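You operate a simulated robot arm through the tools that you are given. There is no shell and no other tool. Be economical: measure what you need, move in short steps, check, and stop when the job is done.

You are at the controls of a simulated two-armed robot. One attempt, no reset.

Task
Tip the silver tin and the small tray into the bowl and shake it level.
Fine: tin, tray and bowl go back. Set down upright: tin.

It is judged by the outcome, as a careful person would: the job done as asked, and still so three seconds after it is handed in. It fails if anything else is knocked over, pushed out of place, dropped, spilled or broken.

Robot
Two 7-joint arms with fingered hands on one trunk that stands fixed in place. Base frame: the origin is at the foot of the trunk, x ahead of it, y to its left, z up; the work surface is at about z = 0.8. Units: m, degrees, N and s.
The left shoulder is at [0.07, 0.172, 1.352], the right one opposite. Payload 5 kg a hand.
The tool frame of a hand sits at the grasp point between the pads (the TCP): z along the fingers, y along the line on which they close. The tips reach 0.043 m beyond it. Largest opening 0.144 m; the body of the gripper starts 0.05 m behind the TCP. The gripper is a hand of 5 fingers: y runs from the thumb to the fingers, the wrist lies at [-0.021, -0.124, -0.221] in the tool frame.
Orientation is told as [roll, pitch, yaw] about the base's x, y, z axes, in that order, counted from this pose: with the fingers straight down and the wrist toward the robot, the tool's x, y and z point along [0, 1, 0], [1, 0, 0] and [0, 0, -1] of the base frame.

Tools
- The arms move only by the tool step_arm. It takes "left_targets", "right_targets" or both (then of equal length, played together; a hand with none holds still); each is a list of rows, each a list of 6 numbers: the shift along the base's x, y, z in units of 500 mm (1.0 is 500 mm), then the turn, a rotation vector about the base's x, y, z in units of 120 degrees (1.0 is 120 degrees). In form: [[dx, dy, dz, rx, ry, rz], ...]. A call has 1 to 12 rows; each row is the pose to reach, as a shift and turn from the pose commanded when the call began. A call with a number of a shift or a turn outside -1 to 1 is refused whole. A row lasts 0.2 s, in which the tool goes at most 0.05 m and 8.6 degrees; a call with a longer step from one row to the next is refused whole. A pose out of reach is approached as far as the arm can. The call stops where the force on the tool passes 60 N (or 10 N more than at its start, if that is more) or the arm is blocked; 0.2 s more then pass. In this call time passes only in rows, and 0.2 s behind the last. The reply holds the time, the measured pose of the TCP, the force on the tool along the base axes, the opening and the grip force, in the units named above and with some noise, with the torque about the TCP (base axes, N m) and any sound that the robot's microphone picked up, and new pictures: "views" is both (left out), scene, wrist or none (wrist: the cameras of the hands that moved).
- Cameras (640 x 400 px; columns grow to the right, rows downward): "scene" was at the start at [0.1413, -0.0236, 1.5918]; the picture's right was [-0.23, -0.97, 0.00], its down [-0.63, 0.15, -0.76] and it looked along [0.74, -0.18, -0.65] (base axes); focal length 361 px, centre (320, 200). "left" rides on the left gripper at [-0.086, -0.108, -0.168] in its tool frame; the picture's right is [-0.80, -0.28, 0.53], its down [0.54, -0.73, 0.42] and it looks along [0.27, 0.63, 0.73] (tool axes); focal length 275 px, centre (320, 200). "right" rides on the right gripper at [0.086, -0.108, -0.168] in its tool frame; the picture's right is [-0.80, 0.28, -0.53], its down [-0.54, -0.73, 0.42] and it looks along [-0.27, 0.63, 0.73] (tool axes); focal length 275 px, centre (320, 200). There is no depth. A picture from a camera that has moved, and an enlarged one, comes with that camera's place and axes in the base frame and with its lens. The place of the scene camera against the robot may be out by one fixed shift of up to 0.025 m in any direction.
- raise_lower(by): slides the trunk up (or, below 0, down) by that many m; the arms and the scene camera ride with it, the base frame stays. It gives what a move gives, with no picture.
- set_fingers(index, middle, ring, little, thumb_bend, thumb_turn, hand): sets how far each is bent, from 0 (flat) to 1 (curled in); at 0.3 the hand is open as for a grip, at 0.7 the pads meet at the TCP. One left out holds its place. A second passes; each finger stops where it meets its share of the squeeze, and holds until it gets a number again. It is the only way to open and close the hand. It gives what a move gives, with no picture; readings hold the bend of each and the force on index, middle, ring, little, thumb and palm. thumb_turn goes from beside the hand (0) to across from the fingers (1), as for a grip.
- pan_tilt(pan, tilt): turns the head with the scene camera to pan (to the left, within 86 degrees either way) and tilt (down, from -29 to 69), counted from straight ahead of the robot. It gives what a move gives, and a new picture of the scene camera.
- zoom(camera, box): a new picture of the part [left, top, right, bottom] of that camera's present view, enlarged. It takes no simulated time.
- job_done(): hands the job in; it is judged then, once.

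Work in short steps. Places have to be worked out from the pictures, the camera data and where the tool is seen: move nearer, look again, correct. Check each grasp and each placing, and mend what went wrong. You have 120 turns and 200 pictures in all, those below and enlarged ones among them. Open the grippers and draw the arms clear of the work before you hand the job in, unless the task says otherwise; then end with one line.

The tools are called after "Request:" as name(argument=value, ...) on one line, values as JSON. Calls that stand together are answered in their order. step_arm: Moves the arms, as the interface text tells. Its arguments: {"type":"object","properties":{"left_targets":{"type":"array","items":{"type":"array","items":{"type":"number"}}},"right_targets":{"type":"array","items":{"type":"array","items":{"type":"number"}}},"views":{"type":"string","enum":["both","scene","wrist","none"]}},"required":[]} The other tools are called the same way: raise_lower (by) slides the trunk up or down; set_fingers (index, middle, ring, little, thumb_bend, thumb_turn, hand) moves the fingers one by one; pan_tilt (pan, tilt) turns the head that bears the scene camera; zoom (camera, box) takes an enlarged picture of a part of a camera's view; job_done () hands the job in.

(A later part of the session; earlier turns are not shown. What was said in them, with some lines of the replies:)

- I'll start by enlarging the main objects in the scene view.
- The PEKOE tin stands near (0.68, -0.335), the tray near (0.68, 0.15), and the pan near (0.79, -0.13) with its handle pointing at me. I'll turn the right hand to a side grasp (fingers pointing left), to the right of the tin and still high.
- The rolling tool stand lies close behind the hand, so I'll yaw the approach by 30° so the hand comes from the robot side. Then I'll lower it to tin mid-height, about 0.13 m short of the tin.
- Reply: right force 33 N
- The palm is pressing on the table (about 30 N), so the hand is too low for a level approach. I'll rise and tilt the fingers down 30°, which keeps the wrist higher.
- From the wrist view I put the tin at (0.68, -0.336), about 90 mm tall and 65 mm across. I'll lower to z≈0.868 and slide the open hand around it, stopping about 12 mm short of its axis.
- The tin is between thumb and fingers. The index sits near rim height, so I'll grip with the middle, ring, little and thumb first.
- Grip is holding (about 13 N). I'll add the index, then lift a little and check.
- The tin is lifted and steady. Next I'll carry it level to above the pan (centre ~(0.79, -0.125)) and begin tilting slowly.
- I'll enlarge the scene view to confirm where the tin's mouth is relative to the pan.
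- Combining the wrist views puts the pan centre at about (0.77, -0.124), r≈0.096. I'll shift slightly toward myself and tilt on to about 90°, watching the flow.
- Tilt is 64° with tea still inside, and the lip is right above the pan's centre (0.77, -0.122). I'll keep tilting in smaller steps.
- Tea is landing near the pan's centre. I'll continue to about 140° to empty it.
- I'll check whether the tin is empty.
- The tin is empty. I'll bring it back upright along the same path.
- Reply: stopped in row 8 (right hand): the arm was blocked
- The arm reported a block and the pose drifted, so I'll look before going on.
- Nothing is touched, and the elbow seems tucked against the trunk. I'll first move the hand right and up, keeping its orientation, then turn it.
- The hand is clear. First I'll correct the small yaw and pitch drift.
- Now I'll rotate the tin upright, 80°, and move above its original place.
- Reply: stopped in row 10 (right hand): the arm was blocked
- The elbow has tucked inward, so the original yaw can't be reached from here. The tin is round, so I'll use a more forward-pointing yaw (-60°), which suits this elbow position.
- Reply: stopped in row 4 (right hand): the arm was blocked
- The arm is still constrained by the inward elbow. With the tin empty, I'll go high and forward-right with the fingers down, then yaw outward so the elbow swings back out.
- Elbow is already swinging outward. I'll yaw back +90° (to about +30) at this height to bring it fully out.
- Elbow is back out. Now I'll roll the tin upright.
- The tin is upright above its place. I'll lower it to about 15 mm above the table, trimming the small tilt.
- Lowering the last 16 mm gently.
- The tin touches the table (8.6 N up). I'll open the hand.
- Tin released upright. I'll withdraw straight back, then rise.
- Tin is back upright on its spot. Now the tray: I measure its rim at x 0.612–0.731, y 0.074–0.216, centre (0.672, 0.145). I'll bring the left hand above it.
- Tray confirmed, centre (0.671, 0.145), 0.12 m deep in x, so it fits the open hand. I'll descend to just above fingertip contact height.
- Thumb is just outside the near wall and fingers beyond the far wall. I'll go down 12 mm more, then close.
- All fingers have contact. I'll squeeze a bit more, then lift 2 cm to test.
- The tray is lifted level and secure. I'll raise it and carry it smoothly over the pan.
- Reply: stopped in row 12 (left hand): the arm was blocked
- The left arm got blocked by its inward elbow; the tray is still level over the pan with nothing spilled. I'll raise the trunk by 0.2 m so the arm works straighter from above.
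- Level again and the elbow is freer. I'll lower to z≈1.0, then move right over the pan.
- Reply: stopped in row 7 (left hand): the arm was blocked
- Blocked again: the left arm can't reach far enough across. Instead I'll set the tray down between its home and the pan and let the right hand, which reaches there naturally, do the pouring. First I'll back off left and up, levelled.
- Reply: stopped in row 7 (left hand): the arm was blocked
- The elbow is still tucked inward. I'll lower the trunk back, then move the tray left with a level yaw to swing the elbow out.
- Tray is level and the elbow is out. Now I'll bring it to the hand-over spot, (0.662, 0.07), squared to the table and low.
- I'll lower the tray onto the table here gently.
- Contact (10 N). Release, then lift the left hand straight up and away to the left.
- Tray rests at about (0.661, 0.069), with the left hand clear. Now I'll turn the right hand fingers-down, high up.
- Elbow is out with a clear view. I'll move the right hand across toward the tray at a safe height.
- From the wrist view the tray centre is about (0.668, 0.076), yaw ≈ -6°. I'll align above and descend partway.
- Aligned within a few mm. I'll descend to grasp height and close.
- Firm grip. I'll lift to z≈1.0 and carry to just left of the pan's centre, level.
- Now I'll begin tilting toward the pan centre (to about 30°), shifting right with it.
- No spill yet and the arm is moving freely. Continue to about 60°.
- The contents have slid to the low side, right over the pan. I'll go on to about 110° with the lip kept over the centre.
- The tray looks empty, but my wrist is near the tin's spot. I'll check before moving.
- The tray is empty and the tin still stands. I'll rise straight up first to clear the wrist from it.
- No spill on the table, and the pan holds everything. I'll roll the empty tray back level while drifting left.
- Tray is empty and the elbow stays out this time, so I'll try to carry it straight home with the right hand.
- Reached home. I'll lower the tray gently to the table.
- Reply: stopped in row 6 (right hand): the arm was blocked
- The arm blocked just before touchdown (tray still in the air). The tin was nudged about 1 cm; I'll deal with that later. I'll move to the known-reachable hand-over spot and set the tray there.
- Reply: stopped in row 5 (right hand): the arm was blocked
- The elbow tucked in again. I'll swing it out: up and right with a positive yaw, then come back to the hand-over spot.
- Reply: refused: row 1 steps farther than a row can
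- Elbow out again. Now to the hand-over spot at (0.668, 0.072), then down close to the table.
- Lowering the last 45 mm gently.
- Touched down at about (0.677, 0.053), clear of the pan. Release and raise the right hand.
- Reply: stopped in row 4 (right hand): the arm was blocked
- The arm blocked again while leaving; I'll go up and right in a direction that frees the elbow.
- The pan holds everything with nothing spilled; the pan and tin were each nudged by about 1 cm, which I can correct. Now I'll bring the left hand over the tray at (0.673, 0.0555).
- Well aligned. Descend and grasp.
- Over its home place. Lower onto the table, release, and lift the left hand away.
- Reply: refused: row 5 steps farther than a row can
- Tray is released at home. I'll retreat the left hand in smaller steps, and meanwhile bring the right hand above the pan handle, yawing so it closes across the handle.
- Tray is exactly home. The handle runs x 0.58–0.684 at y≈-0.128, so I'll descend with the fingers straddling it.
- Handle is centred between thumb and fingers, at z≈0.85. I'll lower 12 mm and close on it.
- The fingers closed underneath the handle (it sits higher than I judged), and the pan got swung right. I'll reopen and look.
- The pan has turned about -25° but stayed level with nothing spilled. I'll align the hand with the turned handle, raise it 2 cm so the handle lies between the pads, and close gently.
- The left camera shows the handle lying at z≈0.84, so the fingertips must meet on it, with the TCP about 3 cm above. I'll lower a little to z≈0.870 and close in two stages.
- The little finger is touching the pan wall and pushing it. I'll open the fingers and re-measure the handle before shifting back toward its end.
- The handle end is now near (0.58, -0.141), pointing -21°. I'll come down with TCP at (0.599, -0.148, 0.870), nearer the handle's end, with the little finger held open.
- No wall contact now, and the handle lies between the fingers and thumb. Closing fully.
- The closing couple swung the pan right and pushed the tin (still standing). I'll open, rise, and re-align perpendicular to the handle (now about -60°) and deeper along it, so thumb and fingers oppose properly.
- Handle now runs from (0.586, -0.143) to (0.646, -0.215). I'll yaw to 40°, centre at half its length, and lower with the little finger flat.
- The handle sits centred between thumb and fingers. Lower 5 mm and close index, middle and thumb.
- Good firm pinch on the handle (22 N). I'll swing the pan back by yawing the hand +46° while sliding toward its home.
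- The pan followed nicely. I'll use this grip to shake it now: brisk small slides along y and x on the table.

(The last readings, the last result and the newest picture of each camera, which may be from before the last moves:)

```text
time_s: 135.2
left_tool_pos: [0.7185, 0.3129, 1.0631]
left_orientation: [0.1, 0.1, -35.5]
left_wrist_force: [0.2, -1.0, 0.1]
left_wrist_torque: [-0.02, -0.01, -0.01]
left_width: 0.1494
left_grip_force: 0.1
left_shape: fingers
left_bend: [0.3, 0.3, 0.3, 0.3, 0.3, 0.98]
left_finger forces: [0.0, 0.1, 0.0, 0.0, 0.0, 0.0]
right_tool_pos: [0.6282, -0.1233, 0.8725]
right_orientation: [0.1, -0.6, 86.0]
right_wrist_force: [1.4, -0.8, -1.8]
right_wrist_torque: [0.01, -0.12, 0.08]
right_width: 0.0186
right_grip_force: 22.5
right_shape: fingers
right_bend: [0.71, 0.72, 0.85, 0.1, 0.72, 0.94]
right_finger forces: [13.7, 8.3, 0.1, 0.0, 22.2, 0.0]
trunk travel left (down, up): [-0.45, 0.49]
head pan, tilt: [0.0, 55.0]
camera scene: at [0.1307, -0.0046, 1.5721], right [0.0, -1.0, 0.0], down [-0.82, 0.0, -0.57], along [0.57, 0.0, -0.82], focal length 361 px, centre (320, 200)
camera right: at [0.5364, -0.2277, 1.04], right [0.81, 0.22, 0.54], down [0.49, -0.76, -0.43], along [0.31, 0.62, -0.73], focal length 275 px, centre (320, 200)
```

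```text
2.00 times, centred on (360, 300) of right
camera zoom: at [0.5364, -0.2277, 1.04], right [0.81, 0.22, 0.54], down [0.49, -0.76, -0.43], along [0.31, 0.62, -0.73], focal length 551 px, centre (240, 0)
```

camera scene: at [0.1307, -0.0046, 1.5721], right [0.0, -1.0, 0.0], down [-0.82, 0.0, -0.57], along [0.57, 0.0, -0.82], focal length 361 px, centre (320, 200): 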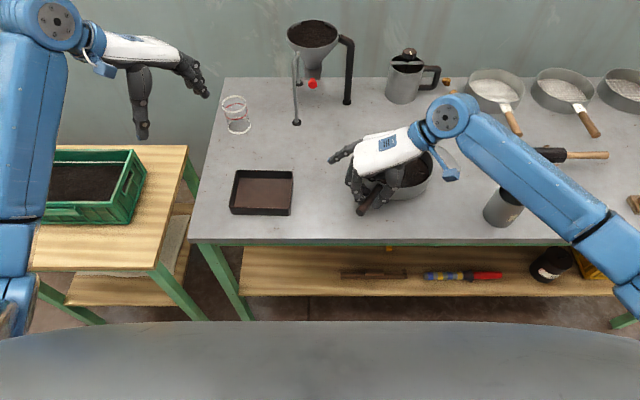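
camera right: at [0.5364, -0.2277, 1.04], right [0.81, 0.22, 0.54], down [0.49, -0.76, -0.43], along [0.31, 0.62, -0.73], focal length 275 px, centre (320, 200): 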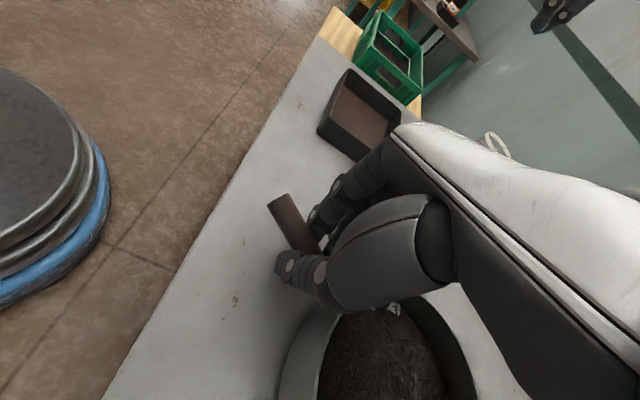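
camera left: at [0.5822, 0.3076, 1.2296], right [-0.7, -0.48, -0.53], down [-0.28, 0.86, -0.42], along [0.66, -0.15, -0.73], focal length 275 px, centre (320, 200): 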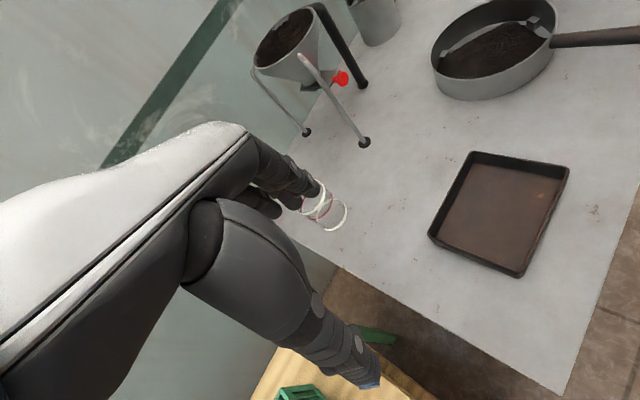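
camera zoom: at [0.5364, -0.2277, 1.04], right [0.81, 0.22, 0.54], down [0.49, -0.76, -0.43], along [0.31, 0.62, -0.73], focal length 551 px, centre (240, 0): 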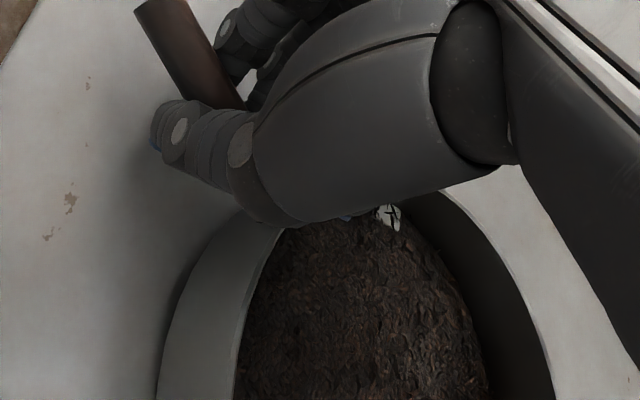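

Contents spread across the pan after the shake. I'll try to straighten the handle by yawing a further 24° in small steps.

Request:
step_arm(right_targets=[[0, 0.006, 0.002, 0, 0, 0.05], [0.002, 0.012, 0.002, 0, 0, 0.1], [0.004, 0.02, 0.002, 0, 0, 0.15], [0.004, 0.022, 0.002, 0, 0, 0.2]], views="scene")

```text
time_s: 136.2
left_tool_pos: [0.7199, 0.3132, 1.0633]
left_orientation: [0.1, 0.2, -35.4]
left_wrist_force: [-0.4, 0.2, 0.7]
left_wrist_torque: [0.0, 0.03, -0.02]
left_width: 0.1494
left_grip_force: 0.1
left_shape: fingers
left_bend: [0.3, 0.3, 0.3, 0.3, 0.3, 0.98]
left_finger forces: [0.0, 0.0, 0.0, 0.0, 0.0, 0.0]
right_tool_pos: [0.6337, -0.1122, 0.8727]
right_orientation: [0.3, -0.6, 110.2]
right_wrist_force: [0.9, -0.5, -1.3]
right_wrist_torque: [-0.03, -0.02, -0.09]
right_width: 0.0188
right_grip_force: 21.7
right_shape: fingers
right_bend: [0.62, 0.72, 0.85, 0.1, 0.72, 0.93]
right_finger forces: [16.7, 4.6, 0.0, 0.0, 22.6, 0.1]
trunk travel left (down, up): [-0.45, 0.49]
head pan, tilt: [0.0, 55.0]
camera scene: at [0.132, -0.0034, 1.572], right [0.0, -1.0, 0.0], down [-0.82, 0.0, -0.57], along [0.57, 0.0, -0.82], focal length 361 px, centre (320, 200)
```

scene: 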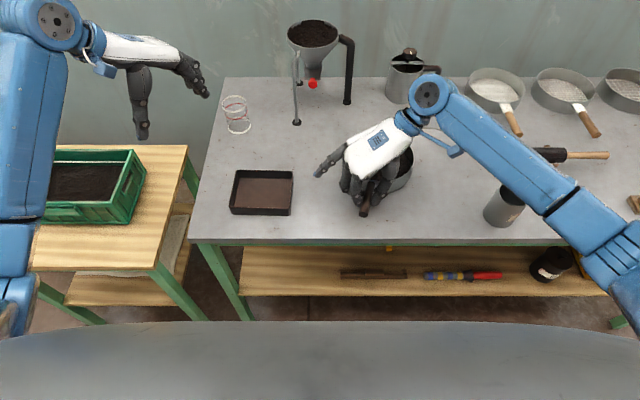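

It keeps following. I'll yaw 10° more to bring the pan fully home, and add another small shake ending at the home position.

Request:
step_arm(right_targets=[[-0.008, 0, 0, 0, 0, 0.045], [-0.016, 0.004, 0, 0, 0, 0.09], [0.03, 0.004, 0, 0, 0, 0.09], [-0.05, 0.004, 0, 0, 0, 0.09], [0.03, 0.004, 0, 0, 0, 0.09], [-0.05, 0.004, 0, 0, 0, 0.09], [0.03, 0.004, 0, 0, 0, 0.09], [-0.016, 0.004, 0, 0, 0, 0.09], [-0.016, 0.03, 0, 0, 0, 0.09], [-0.016, -0.03, 0, 0, 0, 0.09], [-0.016, 0.03, 0, 0, 0, 0.09], [-0.016, 0.004, 0, 0, 0, 0.09]], views="scene")

Request:
zoom(camera="left", box=[380, 0, 640, 160])

```text
time_s: 138.8
left_tool_pos: [0.719, 0.3117, 1.0621]
left_orientation: [0.1, 0.2, -35.4]
left_wrist_force: [0.7, 0.8, 0.2]
left_wrist_torque: [0.08, 0.0, 0.04]
left_width: 0.1495
left_grip_force: 0.0
left_shape: fingers
left_bend: [0.3, 0.3, 0.3, 0.3, 0.3, 0.98]
left_finger forces: [0.0, 0.0, 0.1, 0.1, 0.0, 0.0]
right_tool_pos: [0.6239, -0.1108, 0.8742]
right_orientation: [0.1, -0.6, 120.9]
right_wrist_force: [-0.3, 0.2, -1.9]
right_wrist_torque: [0.06, -0.08, 0.04]
right_width: 0.0181
right_grip_force: 21.9
right_shape: fingers
right_bend: [0.62, 0.72, 0.85, 0.1, 0.72, 0.94]
right_finger forces: [14.3, 7.9, 0.1, 0.0, 22.1, 0.0]
trunk travel left (down, up): [-0.45, 0.49]
head pan, tilt: [0.0, 55.0]
camera scene: at [0.1309, -0.0052, 1.5721], right [0.0, -1.0, 0.0], down [-0.82, 0.0, -0.57], along [0.57, 0.0, -0.82], focal length 361 px, centre (320, 200)
```

scene: 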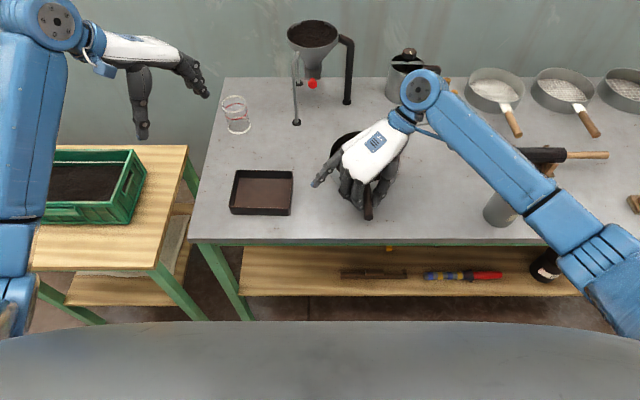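

```text
2.46 times, centred on (510, 80) of left
camera zoom: at [0.5811, 0.3043, 1.231], right [-0.69, -0.48, -0.53], down [-0.28, 0.86, -0.42], along [0.66, -0.14, -0.73], focal length 678 px, centre (-148, 495)
```

zoom: 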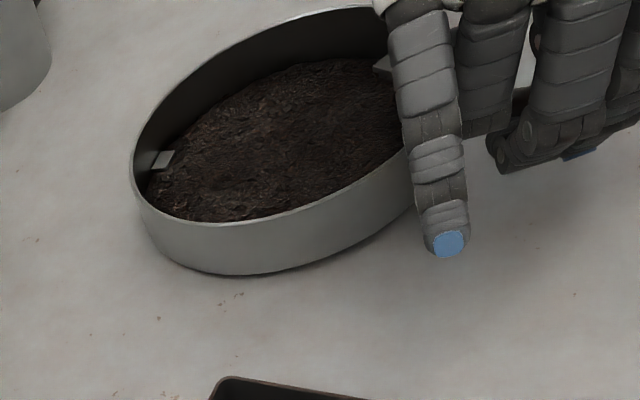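

The contents are now flat and fill the pan evenly, and the pan is home (left edge and handle end match the first picture). Release and lift straight up.

Request:
set_fingers(hand="right", index=0.3, middle=0.3, ring=0.3, thumb_bend=0.3)

Request:
step_arm(right_targets=[[0, 0, 0.05, 0, 0, 0], [0, 0, 0.13, 0, 0, 0], [0, 0, 0.22, 0, 0, 0], [0, -0.03, 0.3, 0, 0, -0.05], [0, -0.08, 0.37, 0, 0, -0.11], [0.01, -0.14, 0.43, 0, 0, -0.17], [0.02, -0.2, 0.48, 0, 0, -0.24], [0.03, -0.27, 0.52, 0, 0, -0.31], [0.04, -0.34, 0.54, 0, 0, -0.38], [0.05, -0.41, 0.54, 0, 0, -0.45], [0.06, -0.48, 0.54, 0, 0, -0.52], [0.06, -0.56, 0.54, 0, 0, -0.58]], views="scene")

Request:
zoom(camera="scene", box=[310, 100, 550, 240])

```text
time_s: 139.8
left_tool_pos: [0.7192, 0.3129, 1.0638]
left_orientation: [-0.1, 0.1, -35.4]
left_wrist_force: [-0.1, -0.2, 0.4]
left_wrist_torque: [0.02, -0.02, 0.01]
left_width: 0.1495
left_grip_force: 0.0
left_shape: fingers
left_bend: [0.3, 0.3, 0.3, 0.3, 0.3, 0.98]
left_finger forces: [0.0, 0.0, 0.0, 0.0, 0.1, 0.1]
right_tool_pos: [0.6242, -0.1097, 0.8743]
right_orientation: [0.2, -0.6, 120.8]
right_wrist_force: [-0.1, 0.2, 0.4]
right_wrist_torque: [0.01, 0.02, -0.01]
right_width: 0.1488
right_grip_force: 0.0
right_shape: fingers
right_bend: [0.3, 0.3, 0.3, 0.1, 0.3, 0.97]
right_finger forces: [0.0, 0.0, 0.0, 0.0, 0.0, 0.0]
trunk travel left (down, up): [-0.45, 0.49]
head pan, tilt: [0.0, 55.0]
```

```text
time_s: 142.4
left_tool_pos: [0.7183, 0.3119, 1.0629]
left_orientation: [0.0, 0.1, -35.3]
left_wrist_force: [-0.7, -1.0, 0.3]
left_wrist_torque: [-0.01, -0.05, 0.0]
left_width: 0.1496
left_grip_force: 0.0
left_shape: fingers
left_bend: [0.3, 0.3, 0.3, 0.3, 0.3, 0.98]
left_finger forces: [0.0, 0.0, 0.1, 0.1, 0.0, 0.1]
right_tool_pos: [0.654, -0.3908, 1.1442]
right_orientation: [0.2, -0.8, 51.3]
right_wrist_force: [-0.2, -0.4, -0.1]
right_wrist_torque: [0.04, -0.03, 0.0]
right_width: 0.1493
right_grip_force: 0.1
right_shape: fingers
right_bend: [0.3, 0.3, 0.3, 0.1, 0.3, 0.97]
right_finger forces: [0.0, 0.0, 0.0, 0.1, 0.1, 0.1]
trunk travel left (down, up): [-0.45, 0.49]
head pan, tilt: [0.0, 55.0]
camera scene: at [0.1296, -0.0056, 1.5722], right [0.0, -1.0, 0.0], down [-0.82, 0.0, -0.57], along [0.57, 0.0, -0.82], focal length 361 px, centre (320, 200)
```

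scene: 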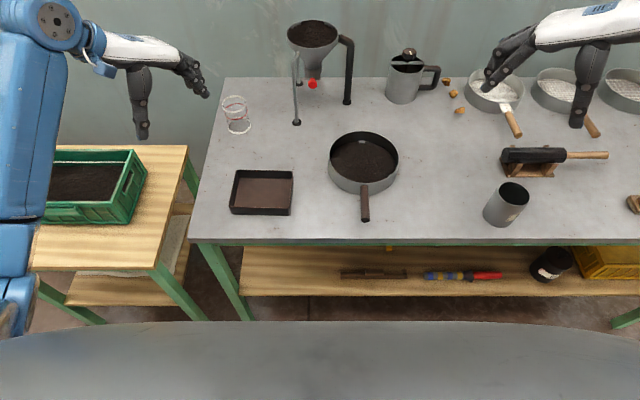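

```text
2.67 times, centred on (430, 170) of scene
camera zoom: at [0.1296, -0.0056, 1.5722], right [0.0, -1.0, 0.0], down [-0.82, 0.0, -0.57], along [0.57, 0.0, -0.82], focal length 962 px, centre (27, 280)
```

zoom: 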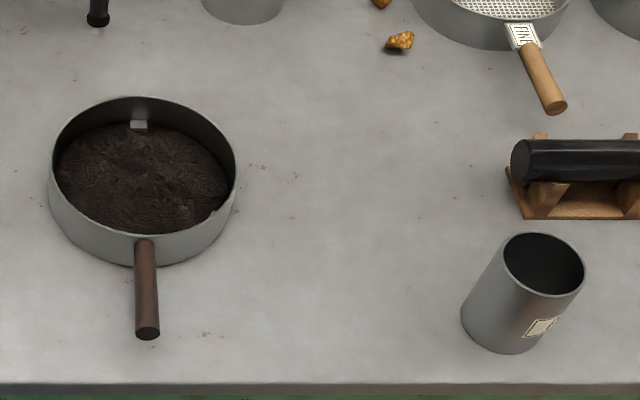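

Everything is level and the pan and tray are home. The tin stands upright but was pushed to about (0.617, -0.445); I'll fetch it back. First I'll roll the right hand to a side-grasp pose, high and to the right.

Request:
step_arm(right_targets=[[-0.01, -0.05, 0, 0.039, 0.0485, 0], [-0.02, -0.1, 0, 0.0785, 0.097, 0], [-0.03, -0.15, 0, 0.118, 0.1455, 0], [-0.04, -0.2, 0, 0.157, 0.194, 0], [-0.05, -0.25, 0, 0.196, 0.2425, 0], [-0.06, -0.3, 0, 0.2355, 0.291, 0], [-0.07, -0.35, 0, 0.275, 0.3395, 0], [-0.074, -0.4, 0, 0.314, 0.388, 0]], views="none")

Request:
step_arm(right_targets=[[0, 0, 0, 0, 0, -0.06], [0, 0, 0, 0, 0, -0.12], [0, 0, -0.02, 0, 0, -0.18], [0, 0, -0.06, 0, 0, -0.24], [0, 0, -0.1, 0, 0, -0.3], [0, 0, -0.15, 0, 0, -0.36], [0, 0, -0.2, 0, 0, -0.42]])

```text
time_s: 144.2
left_tool_pos: [0.7191, 0.3126, 1.0633]
left_orientation: [0.0, 0.0, -35.4]
left_wrist_force: [-0.7, 0.2, 1.0]
left_wrist_torque: [-0.04, -0.12, 0.01]
left_width: 0.1494
left_grip_force: 0.2
left_shape: fingers
left_bend: [0.3, 0.3, 0.3, 0.3, 0.3, 0.98]
left_finger forces: [0.1, 0.1, 0.0, 0.0, 0.1, 0.0]
right_tool_pos: [0.6143, -0.5885, 1.143]
right_orientation: [60.2, -0.6, 50.6]
right_wrist_force: [-0.5, 3.2, -5.4]
right_wrist_torque: [0.25, 0.36, 0.27]
right_width: 0.1493
right_grip_force: 0.0
right_shape: fingers
right_bend: [0.3, 0.3, 0.3, 0.1, 0.3, 0.98]
right_finger forces: [0.0, 0.0, 0.0, 0.1, 0.0, 0.0]
trunk travel left (down, up): [-0.45, 0.49]
head pan, tilt: [0.0, 55.0]
```

```text
time_s: 145.8
left_tool_pos: [0.7177, 0.3122, 1.0624]
left_orientation: [0.1, 0.1, -35.3]
left_wrist_force: [-0.3, -0.1, -0.6]
left_wrist_torque: [0.04, -0.01, -0.01]
left_width: 0.1495
left_grip_force: 0.0
left_shape: fingers
left_bend: [0.3, 0.3, 0.3, 0.3, 0.3, 0.98]
left_finger forces: [0.0, 0.0, 0.0, 0.0, 0.1, 0.0]
right_tool_pos: [0.6162, -0.5901, 1.0424]
right_orientation: [60.3, -0.6, 0.1]
right_wrist_force: [-0.7, 0.3, -0.6]
right_wrist_torque: [0.04, -0.04, -0.02]
right_width: 0.1494
right_grip_force: 0.1
right_shape: fingers
right_bend: [0.3, 0.3, 0.3, 0.1, 0.3, 0.98]
right_finger forces: [0.0, 0.1, 0.1, 0.0, 0.0, 0.1]
trunk travel left (down, up): [-0.45, 0.49]
head pan, tilt: [0.0, 55.0]
camera scene: at [0.1302, -0.0051, 1.5719], right [0.0, -1.0, 0.0], down [-0.82, 0.0, -0.57], along [0.57, 0.0, -0.82], focal length 361 px, centre (320, 200)
camera right: at [0.5055, -0.6932, 1.2004], right [0.29, -0.86, -0.42], down [-0.72, 0.1, -0.69], along [0.63, 0.5, -0.59], focal length 275 px, centre (320, 200)
```

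scene: 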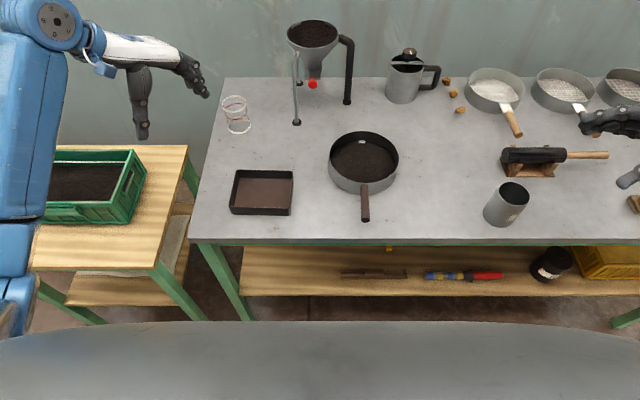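
right: 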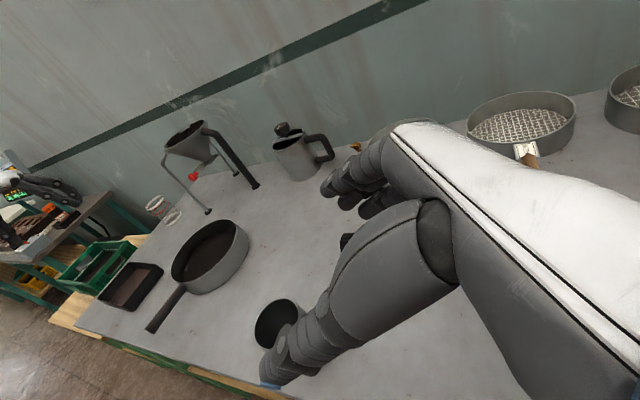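

From both views the tin is at about (0.61, -0.445). I'll lower the hand to z≈0.868 to its right and look.

Request:
step_arm(right_targets=[[-0.006, 0.005, -0.09, 0, 0, 0], [-0.01, 0.01, -0.18, 0, 0, 0], [-0.01, 0.01, -0.26, 0, 0, 0], [-0.01, 0.01, -0.32, 0, 0, 0], [-0.01, 0.01, -0.348, 0, 0, 0]])

Request:
zoom(camera="scene", box=[440, 130, 640, 250])

```text
time_s: 147.0
left_tool_pos: [0.7186, 0.3127, 1.0635]
left_orientation: [0.0, 0.1, -35.3]
left_wrist_force: [0.5, -0.5, 0.6]
left_wrist_torque: [-0.02, -0.02, 0.0]
left_width: 0.1494
left_grip_force: 0.0
left_shape: fingers
left_bend: [0.3, 0.3, 0.3, 0.3, 0.3, 0.98]
left_finger forces: [0.0, 0.0, 0.0, 0.1, 0.0, 0.0]
right_tool_pos: [0.6115, -0.5859, 0.8697]
right_orientation: [60.1, -0.6, 0.2]
right_wrist_force: [0.7, -1.0, 0.5]
right_wrist_torque: [-0.05, -0.01, -0.03]
right_width: 0.1495
right_grip_force: 0.0
right_shape: fingers
right_bend: [0.3, 0.3, 0.3, 0.1, 0.3, 0.97]
right_finger forces: [0.1, 0.1, 0.0, 0.1, 0.0, 0.1]
trunk travel left (down, up): [-0.45, 0.49]
head pan, tilt: [0.0, 55.0]
camera scene: at [0.1311, -0.004, 1.5721], right [0.0, -1.0, 0.0], down [-0.82, 0.0, -0.57], along [0.57, 0.0, -0.82], focal length 361 px, centre (320, 200)
camera right: at [0.5011, -0.6884, 1.0269], right [0.29, -0.86, -0.42], down [-0.72, 0.09, -0.69], along [0.63, 0.5, -0.59], focal length 275 px, centre (320, 200)
```

scene: 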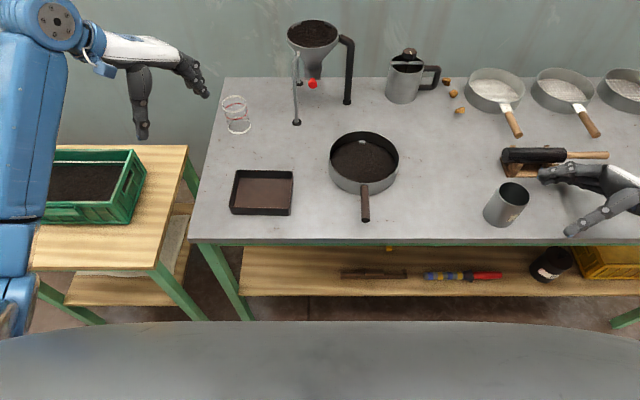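
right: 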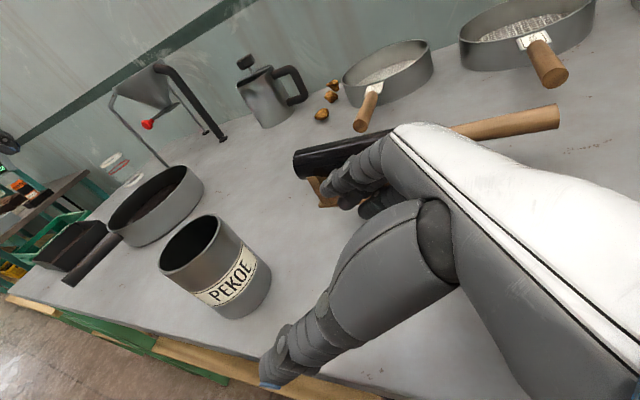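

```text
3.20 times, centred on (540, 190) of scene
camera zoom: at [0.1311, -0.004, 1.5721], right [0.0, -1.0, 0.0], down [-0.82, 0.0, -0.57], along [0.57, 0.0, -0.82], focal length 1154 px, centre (-384, 232)
```

zoom: 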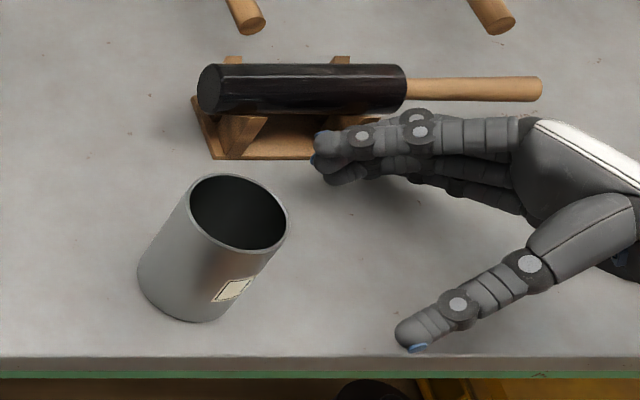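

Tin refined to (0.603, -0.439). I'll slide the open hand left around it.

Request:
step_arm(right_targets=[[-0.01, 0.05, 0, 0, 0, 0], [-0.016, 0.12, 0, 0, 0, 0], [-0.016, 0.19, 0, 0, 0, 0], [-0.016, 0.24, 0, 0, 0, 0], [-0.016, 0.268, 0, 0, 0, 0]], views="none")

Request:
zoom(camera="scene", box=[440, 130, 640, 250])

```text
time_s: 148.2
left_tool_pos: [0.7189, 0.3133, 1.0627]
left_orientation: [0.1, 0.1, -35.4]
left_wrist_force: [0.2, 0.8, 0.0]
left_wrist_torque: [0.04, -0.01, 0.0]
left_width: 0.1493
left_grip_force: 0.1
left_shape: fingers
left_bend: [0.3, 0.3, 0.3, 0.3, 0.3, 0.98]
left_finger forces: [0.0, 0.0, 0.0, 0.1, 0.0, 0.1]
right_tool_pos: [0.6038, -0.4515, 0.8704]
right_orientation: [60.2, -0.6, 0.2]
right_wrist_force: [0.9, 0.0, 0.4]
right_wrist_torque: [-0.03, 0.01, 0.01]
right_width: 0.1496
right_grip_force: 0.1
right_shape: fingers
right_bend: [0.3, 0.3, 0.3, 0.1, 0.3, 0.97]
right_finger forces: [0.0, 0.1, 0.0, 0.1, 0.0, 0.0]
trunk travel left (down, up): [-0.45, 0.49]
head pan, tilt: [0.0, 55.0]
```

```text
3.20 times, centred on (540, 190) of scene
camera zoom: at [0.131, -0.0037, 1.5721], right [0.0, -1.0, 0.0], down [-0.82, 0.0, -0.57], along [0.57, 0.0, -0.82], focal length 1154 px, centre (-384, 232)
```

zoom: 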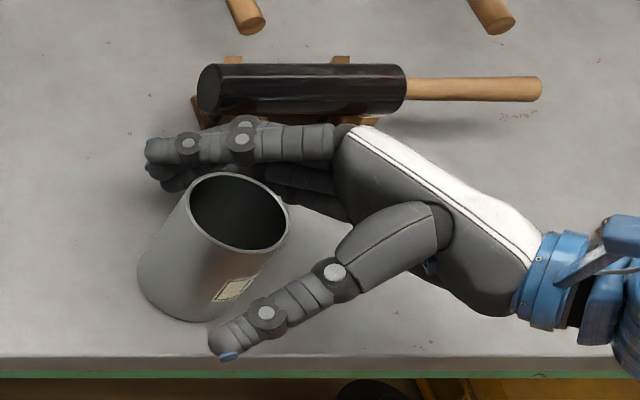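

The tin is well inside the hand. Close as before.

Request:
set_fingers(hand="right", middle=0.6, ring=0.6, little=0.5, thumb_bend=0.6)

Request:
set_fingers(hand="right", index=0.58, middle=0.65, ring=0.65, little=0.65, thumb_bend=0.65)

Request:
step_arm(right_targets=[[0, 0, 0.03, 0, 0, 0], [0, 0, 0.08, 0, 0, 0], [0, 0, 0.14, 0, 0, 0], [0, 0, 0.2, 0, 0, 0]])

```text
time_s: 149.2
left_tool_pos: [0.7197, 0.3128, 1.0627]
left_orientation: [0.0, 0.0, -35.3]
left_wrist_force: [0.6, -0.2, 0.3]
left_wrist_torque: [0.02, -0.02, 0.0]
left_width: 0.1494
left_grip_force: 0.2
left_shape: fingers
left_bend: [0.3, 0.3, 0.3, 0.3, 0.3, 0.98]
left_finger forces: [0.0, 0.1, 0.0, 0.1, 0.0, 0.1]
right_tool_pos: [0.6029, -0.4504, 0.8697]
right_orientation: [60.1, -0.7, 0.1]
right_wrist_force: [0.3, -1.0, 5.3]
right_wrist_torque: [0.07, -0.23, -0.02]
right_width: 0.1081
right_grip_force: 12.8
right_shape: fingers
right_bend: [0.3, 0.56, 0.55, 0.5, 0.56, 0.96]
right_finger forces: [0.0, 6.1, 5.8, 0.9, 12.9, 0.1]
trunk travel left (down, up): [-0.45, 0.49]
head pan, tilt: [0.0, 55.0]
```

```text
time_s: 150.2
left_tool_pos: [0.719, 0.3126, 1.0635]
left_orientation: [0.0, 0.1, -35.3]
left_wrist_force: [0.2, -0.3, 0.0]
left_wrist_torque: [0.0, -0.02, 0.0]
left_width: 0.1494
left_grip_force: 0.2
left_shape: fingers
left_bend: [0.3, 0.3, 0.3, 0.3, 0.3, 0.98]
left_finger forces: [0.0, 0.0, 0.1, 0.0, 0.0, 0.0]
right_tool_pos: [0.6045, -0.4507, 0.8705]
right_orientation: [60.1, -0.5, 0.2]
right_wrist_force: [1.1, 1.2, 8.4]
right_wrist_torque: [0.15, -0.26, -0.01]
right_width: 0.0687
right_grip_force: 23.9
right_shape: fingers
right_bend: [0.52, 0.57, 0.57, 0.65, 0.58, 0.95]
right_finger forces: [8.8, 7.1, 7.2, 0.1, 24.1, 0.0]
trunk travel left (down, up): [-0.45, 0.49]
head pan, tilt: [0.0, 55.0]
```

```text
time_s: 151.2
left_tool_pos: [0.7197, 0.3133, 1.0627]
left_orientation: [0.0, 0.2, -35.4]
left_wrist_force: [-0.1, 0.2, 0.2]
left_wrist_torque: [-0.04, 0.0, 0.0]
left_width: 0.1492
left_grip_force: 0.2
left_shape: fingers
left_bend: [0.3, 0.3, 0.3, 0.3, 0.3, 0.98]
left_finger forces: [0.0, 0.1, 0.0, 0.1, 0.0, 0.1]
right_tool_pos: [0.6032, -0.4493, 0.9705]
right_orientation: [60.0, -0.5, 0.3]
right_wrist_force: [0.7, 1.6, -0.9]
right_wrist_torque: [-0.02, -0.02, -0.01]
right_width: 0.0686
right_grip_force: 23.8
right_shape: fingers
right_bend: [0.52, 0.57, 0.57, 0.65, 0.58, 0.95]
right_finger forces: [9.3, 7.1, 7.1, 0.0, 23.8, 0.1]
trunk travel left (down, up): [-0.45, 0.49]
head pan, tilt: [0.0, 55.0]
camera scene: at [0.1306, -0.0036, 1.5721], right [0.0, -1.0, 0.0], down [-0.82, 0.0, -0.57], along [0.57, 0.0, -0.82], focal length 361 px, centre (320, 200)
camera right: at [0.4937, -0.553, 1.1274], right [0.29, -0.86, -0.42], down [-0.72, 0.09, -0.69], along [0.63, 0.5, -0.59], focal length 275 px, centre (320, 200)
```

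scene: 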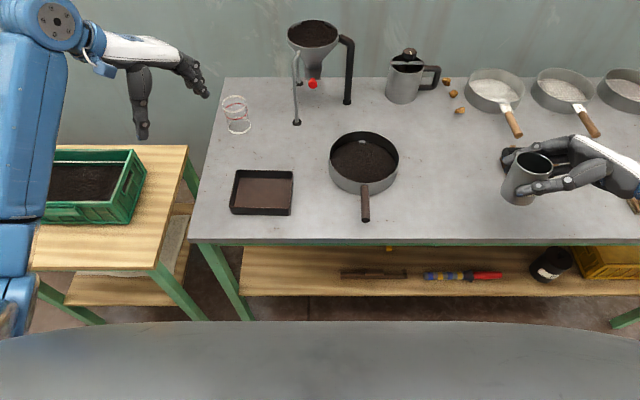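
right: 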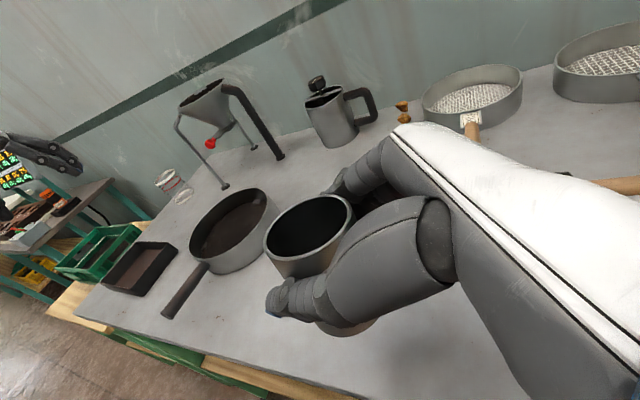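

Lifted upright. Carry it to its home spot with yaw -30° (turning the label back too) and lower to just above the table.

Request:
step_arm(right_targets=[[0.03, 0.045, 0, 0, 0, -0.05], [0.06, 0.09, 0, 0, 0, -0.1], [0.09, 0.135, 0, 0, 0, -0.15], [0.12, 0.175, 0, 0, 0, -0.2], [0.141, 0.206, 0, 0, 0, -0.25], [0.141, 0.206, -0.07, 0, 0, -0.25], [0.141, 0.206, -0.13, 0, 0, -0.25], [0.141, 0.206, -0.17, 0, 0, -0.25]])

```text
time_s: 153.0
left_tool_pos: [0.7198, 0.3129, 1.0632]
left_orientation: [0.0, 0.1, -35.4]
left_wrist_force: [-0.3, 0.2, 0.0]
left_wrist_torque: [-0.02, 0.0, 0.0]
left_width: 0.1491
left_grip_force: 0.0
left_shape: fingers
left_bend: [0.3, 0.3, 0.3, 0.3, 0.3, 0.98]
left_finger forces: [0.1, 0.0, 0.0, 0.0, 0.0, 0.0]
right_tool_pos: [0.6761, -0.3475, 0.8859]
right_orientation: [60.1, -0.6, -29.8]
right_wrist_force: [-0.3, 0.0, -0.8]
right_wrist_torque: [-0.02, 0.04, -0.03]
right_width: 0.0685
right_grip_force: 23.3
right_shape: fingers
right_bend: [0.52, 0.57, 0.57, 0.65, 0.58, 0.95]
right_finger forces: [9.0, 6.9, 7.1, 0.1, 23.5, 0.0]
trunk travel left (down, up): [-0.45, 0.49]
head pan, tilt: [0.0, 55.0]
camera scene: at [0.1313, -0.0038, 1.5721], right [0.0, -1.0, 0.0], down [-0.82, 0.0, -0.57], along [0.57, 0.0, -0.82], focal length 361 px, centre (320, 200)
camera right: at [0.5279, -0.382, 1.0429], right [-0.18, -0.89, -0.42], down [-0.58, 0.44, -0.69], along [0.8, 0.12, -0.59], focal length 275 px, centre (320, 200)
```

scene: 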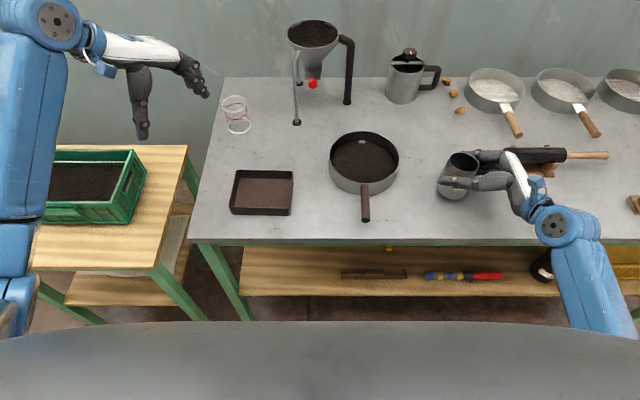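
right: 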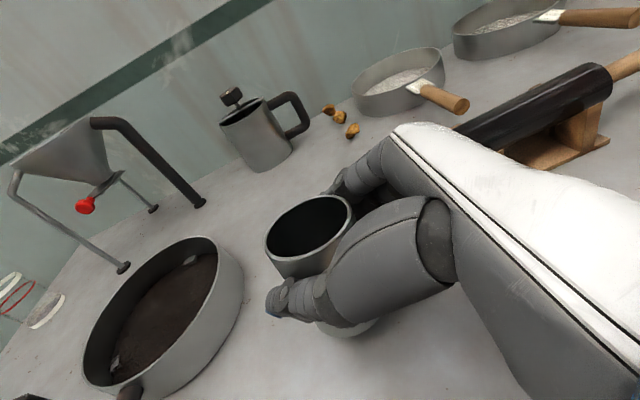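

Right at its home. Lower the last bit, release, and withdraw.

Request:
step_arm(right_targets=[[-0.002, 0.002, -0.012, 0, 0.004, 0], [-0.002, 0.002, -0.022, 0, 0.004, 0], [-0.002, 0.002, -0.029, 0, 0.004, 0]], views="none")

```text
time_s: 153.8
left_tool_pos: [0.7184, 0.3132, 1.0628]
left_orientation: [0.1, 0.1, -35.4]
left_wrist_force: [0.0, 0.6, -0.3]
left_wrist_torque: [0.0, -0.05, 0.0]
left_width: 0.1494
left_grip_force: 0.2
left_shape: fingers
left_bend: [0.3, 0.3, 0.3, 0.3, 0.3, 0.98]
left_finger forces: [0.0, 0.0, 0.1, 0.1, 0.0, 0.1]
right_tool_pos: [0.6737, -0.3465, 0.8717]
right_orientation: [59.9, -0.2, -29.8]
right_wrist_force: [0.4, -0.1, 2.4]
right_wrist_torque: [-0.01, -0.11, -0.03]
right_width: 0.0684
right_grip_force: 23.2
right_shape: fingers
right_bend: [0.52, 0.57, 0.57, 0.65, 0.58, 0.95]
right_finger forces: [9.0, 7.2, 7.2, 0.0, 24.0, 0.0]
trunk travel left (down, up): [-0.45, 0.49]
head pan, tilt: [0.0, 55.0]
```

Touched (2.4 N). Release and draw straight back, then up and away.

Request:
set_fingers(hand="right", index=0.3, middle=0.3, ring=0.3, little=0.3, thumb_bend=0.3)

Request:
step_arm(right_targets=[[-0.02, -0.035, 0.004, 0, 0, 0], [-0.05, -0.085, 0.01, 0, 0, 0], [-0.09, -0.155, 0.01, 0, 0, 0], [-0.13, -0.225, 0.02, 0, 0, 0], [-0.14, -0.24, 0.1, 0, 0, 0], [-0.14, -0.28, 0.18, 0, 0, 0], [-0.14, -0.34, 0.25, 0, 0, 0], [-0.14, -0.4, 0.32, 0, 0, 0]], views="scene")

Request:
zoom(camera="scene", box=[210, 90, 530, 240])

```text
time_s: 154.8
left_tool_pos: [0.7194, 0.3118, 1.0627]
left_orientation: [0.0, 0.1, -35.4]
left_wrist_force: [-0.3, -0.5, -0.6]
left_wrist_torque: [-0.01, 0.03, 0.0]
left_width: 0.1492
left_grip_force: 0.1
left_shape: fingers
left_bend: [0.3, 0.3, 0.3, 0.3, 0.3, 0.98]
left_finger forces: [0.0, 0.1, 0.0, 0.0, 0.0, 0.0]
right_tool_pos: [0.6729, -0.3472, 0.87]
right_orientation: [59.8, -0.1, -29.8]
right_wrist_force: [0.0, 0.4, 0.8]
right_wrist_torque: [-0.03, -0.02, -0.04]
right_width: 0.1492
right_grip_force: 0.3
right_shape: fingers
right_bend: [0.3, 0.3, 0.3, 0.3, 0.3, 0.97]
right_finger forces: [0.0, 0.0, 0.1, 0.1, 0.0, 0.0]
trunk travel left (down, up): [-0.45, 0.49]
head pan, tilt: [0.0, 55.0]
```

```text
time_s: 156.6
left_tool_pos: [0.7191, 0.3136, 1.0625]
left_orientation: [0.1, 0.2, -35.3]
left_wrist_force: [0.0, 0.0, 0.3]
left_wrist_torque: [0.0, 0.0, -0.02]
left_width: 0.1496
left_grip_force: 0.0
left_shape: fingers
left_bend: [0.3, 0.3, 0.3, 0.3, 0.3, 0.98]
left_finger forces: [0.1, 0.1, 0.0, 0.0, 0.1, 0.0]
right_tool_pos: [0.6046, -0.5476, 1.03]
right_orientation: [59.8, -0.2, -29.6]
right_wrist_force: [-0.8, -1.2, -0.7]
right_wrist_torque: [0.04, 0.0, 0.02]
right_width: 0.1491
right_grip_force: 0.1
right_shape: fingers
right_bend: [0.3, 0.3, 0.3, 0.3, 0.3, 0.98]
right_finger forces: [0.0, 0.0, 0.0, 0.0, 0.0, 0.1]
trunk travel left (down, up): [-0.45, 0.49]
head pan, tilt: [0.0, 55.0]
camera scene: at [0.1308, -0.0037, 1.5721], right [0.0, -1.0, 0.0], down [-0.82, 0.0, -0.57], along [0.57, 0.0, -0.82], focal length 361 px, centre (320, 200)
```

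scene: 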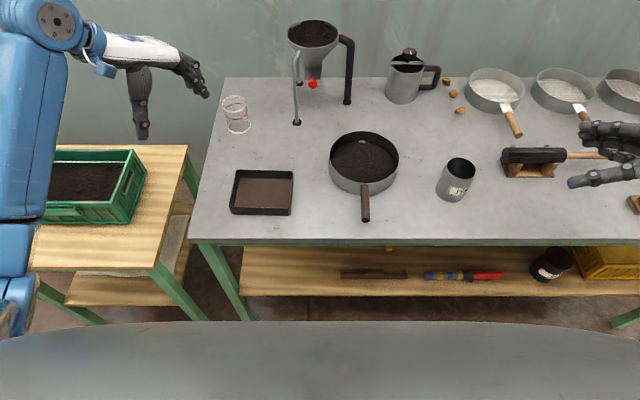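

```text
2.00 times, centred on (370, 165) of scene
camera zoom: at [0.1308, -0.0037, 1.5721], right [0.0, -1.0, 0.0], down [-0.82, 0.0, -0.57], along [0.57, 0.0, -0.82], focal length 721 px, centre (220, 270)
```

zoom: 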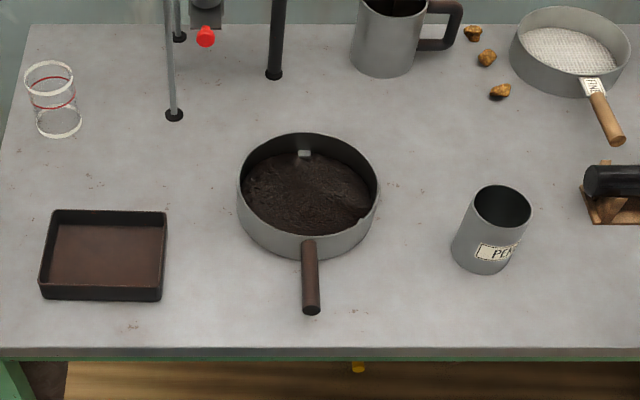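

Everything is in place: tin upright at home and empty, tray home and empty, pan home with its contents level, other objects untouched, hands open and clear. Handing in.

Request:
job_done()

```text
The job is handed in.
```

The tin and tray were emptied into the bowl and its contents shaken level. The tray and the tin (upright) are back in place, and the bowl is back to within about 1 cm.
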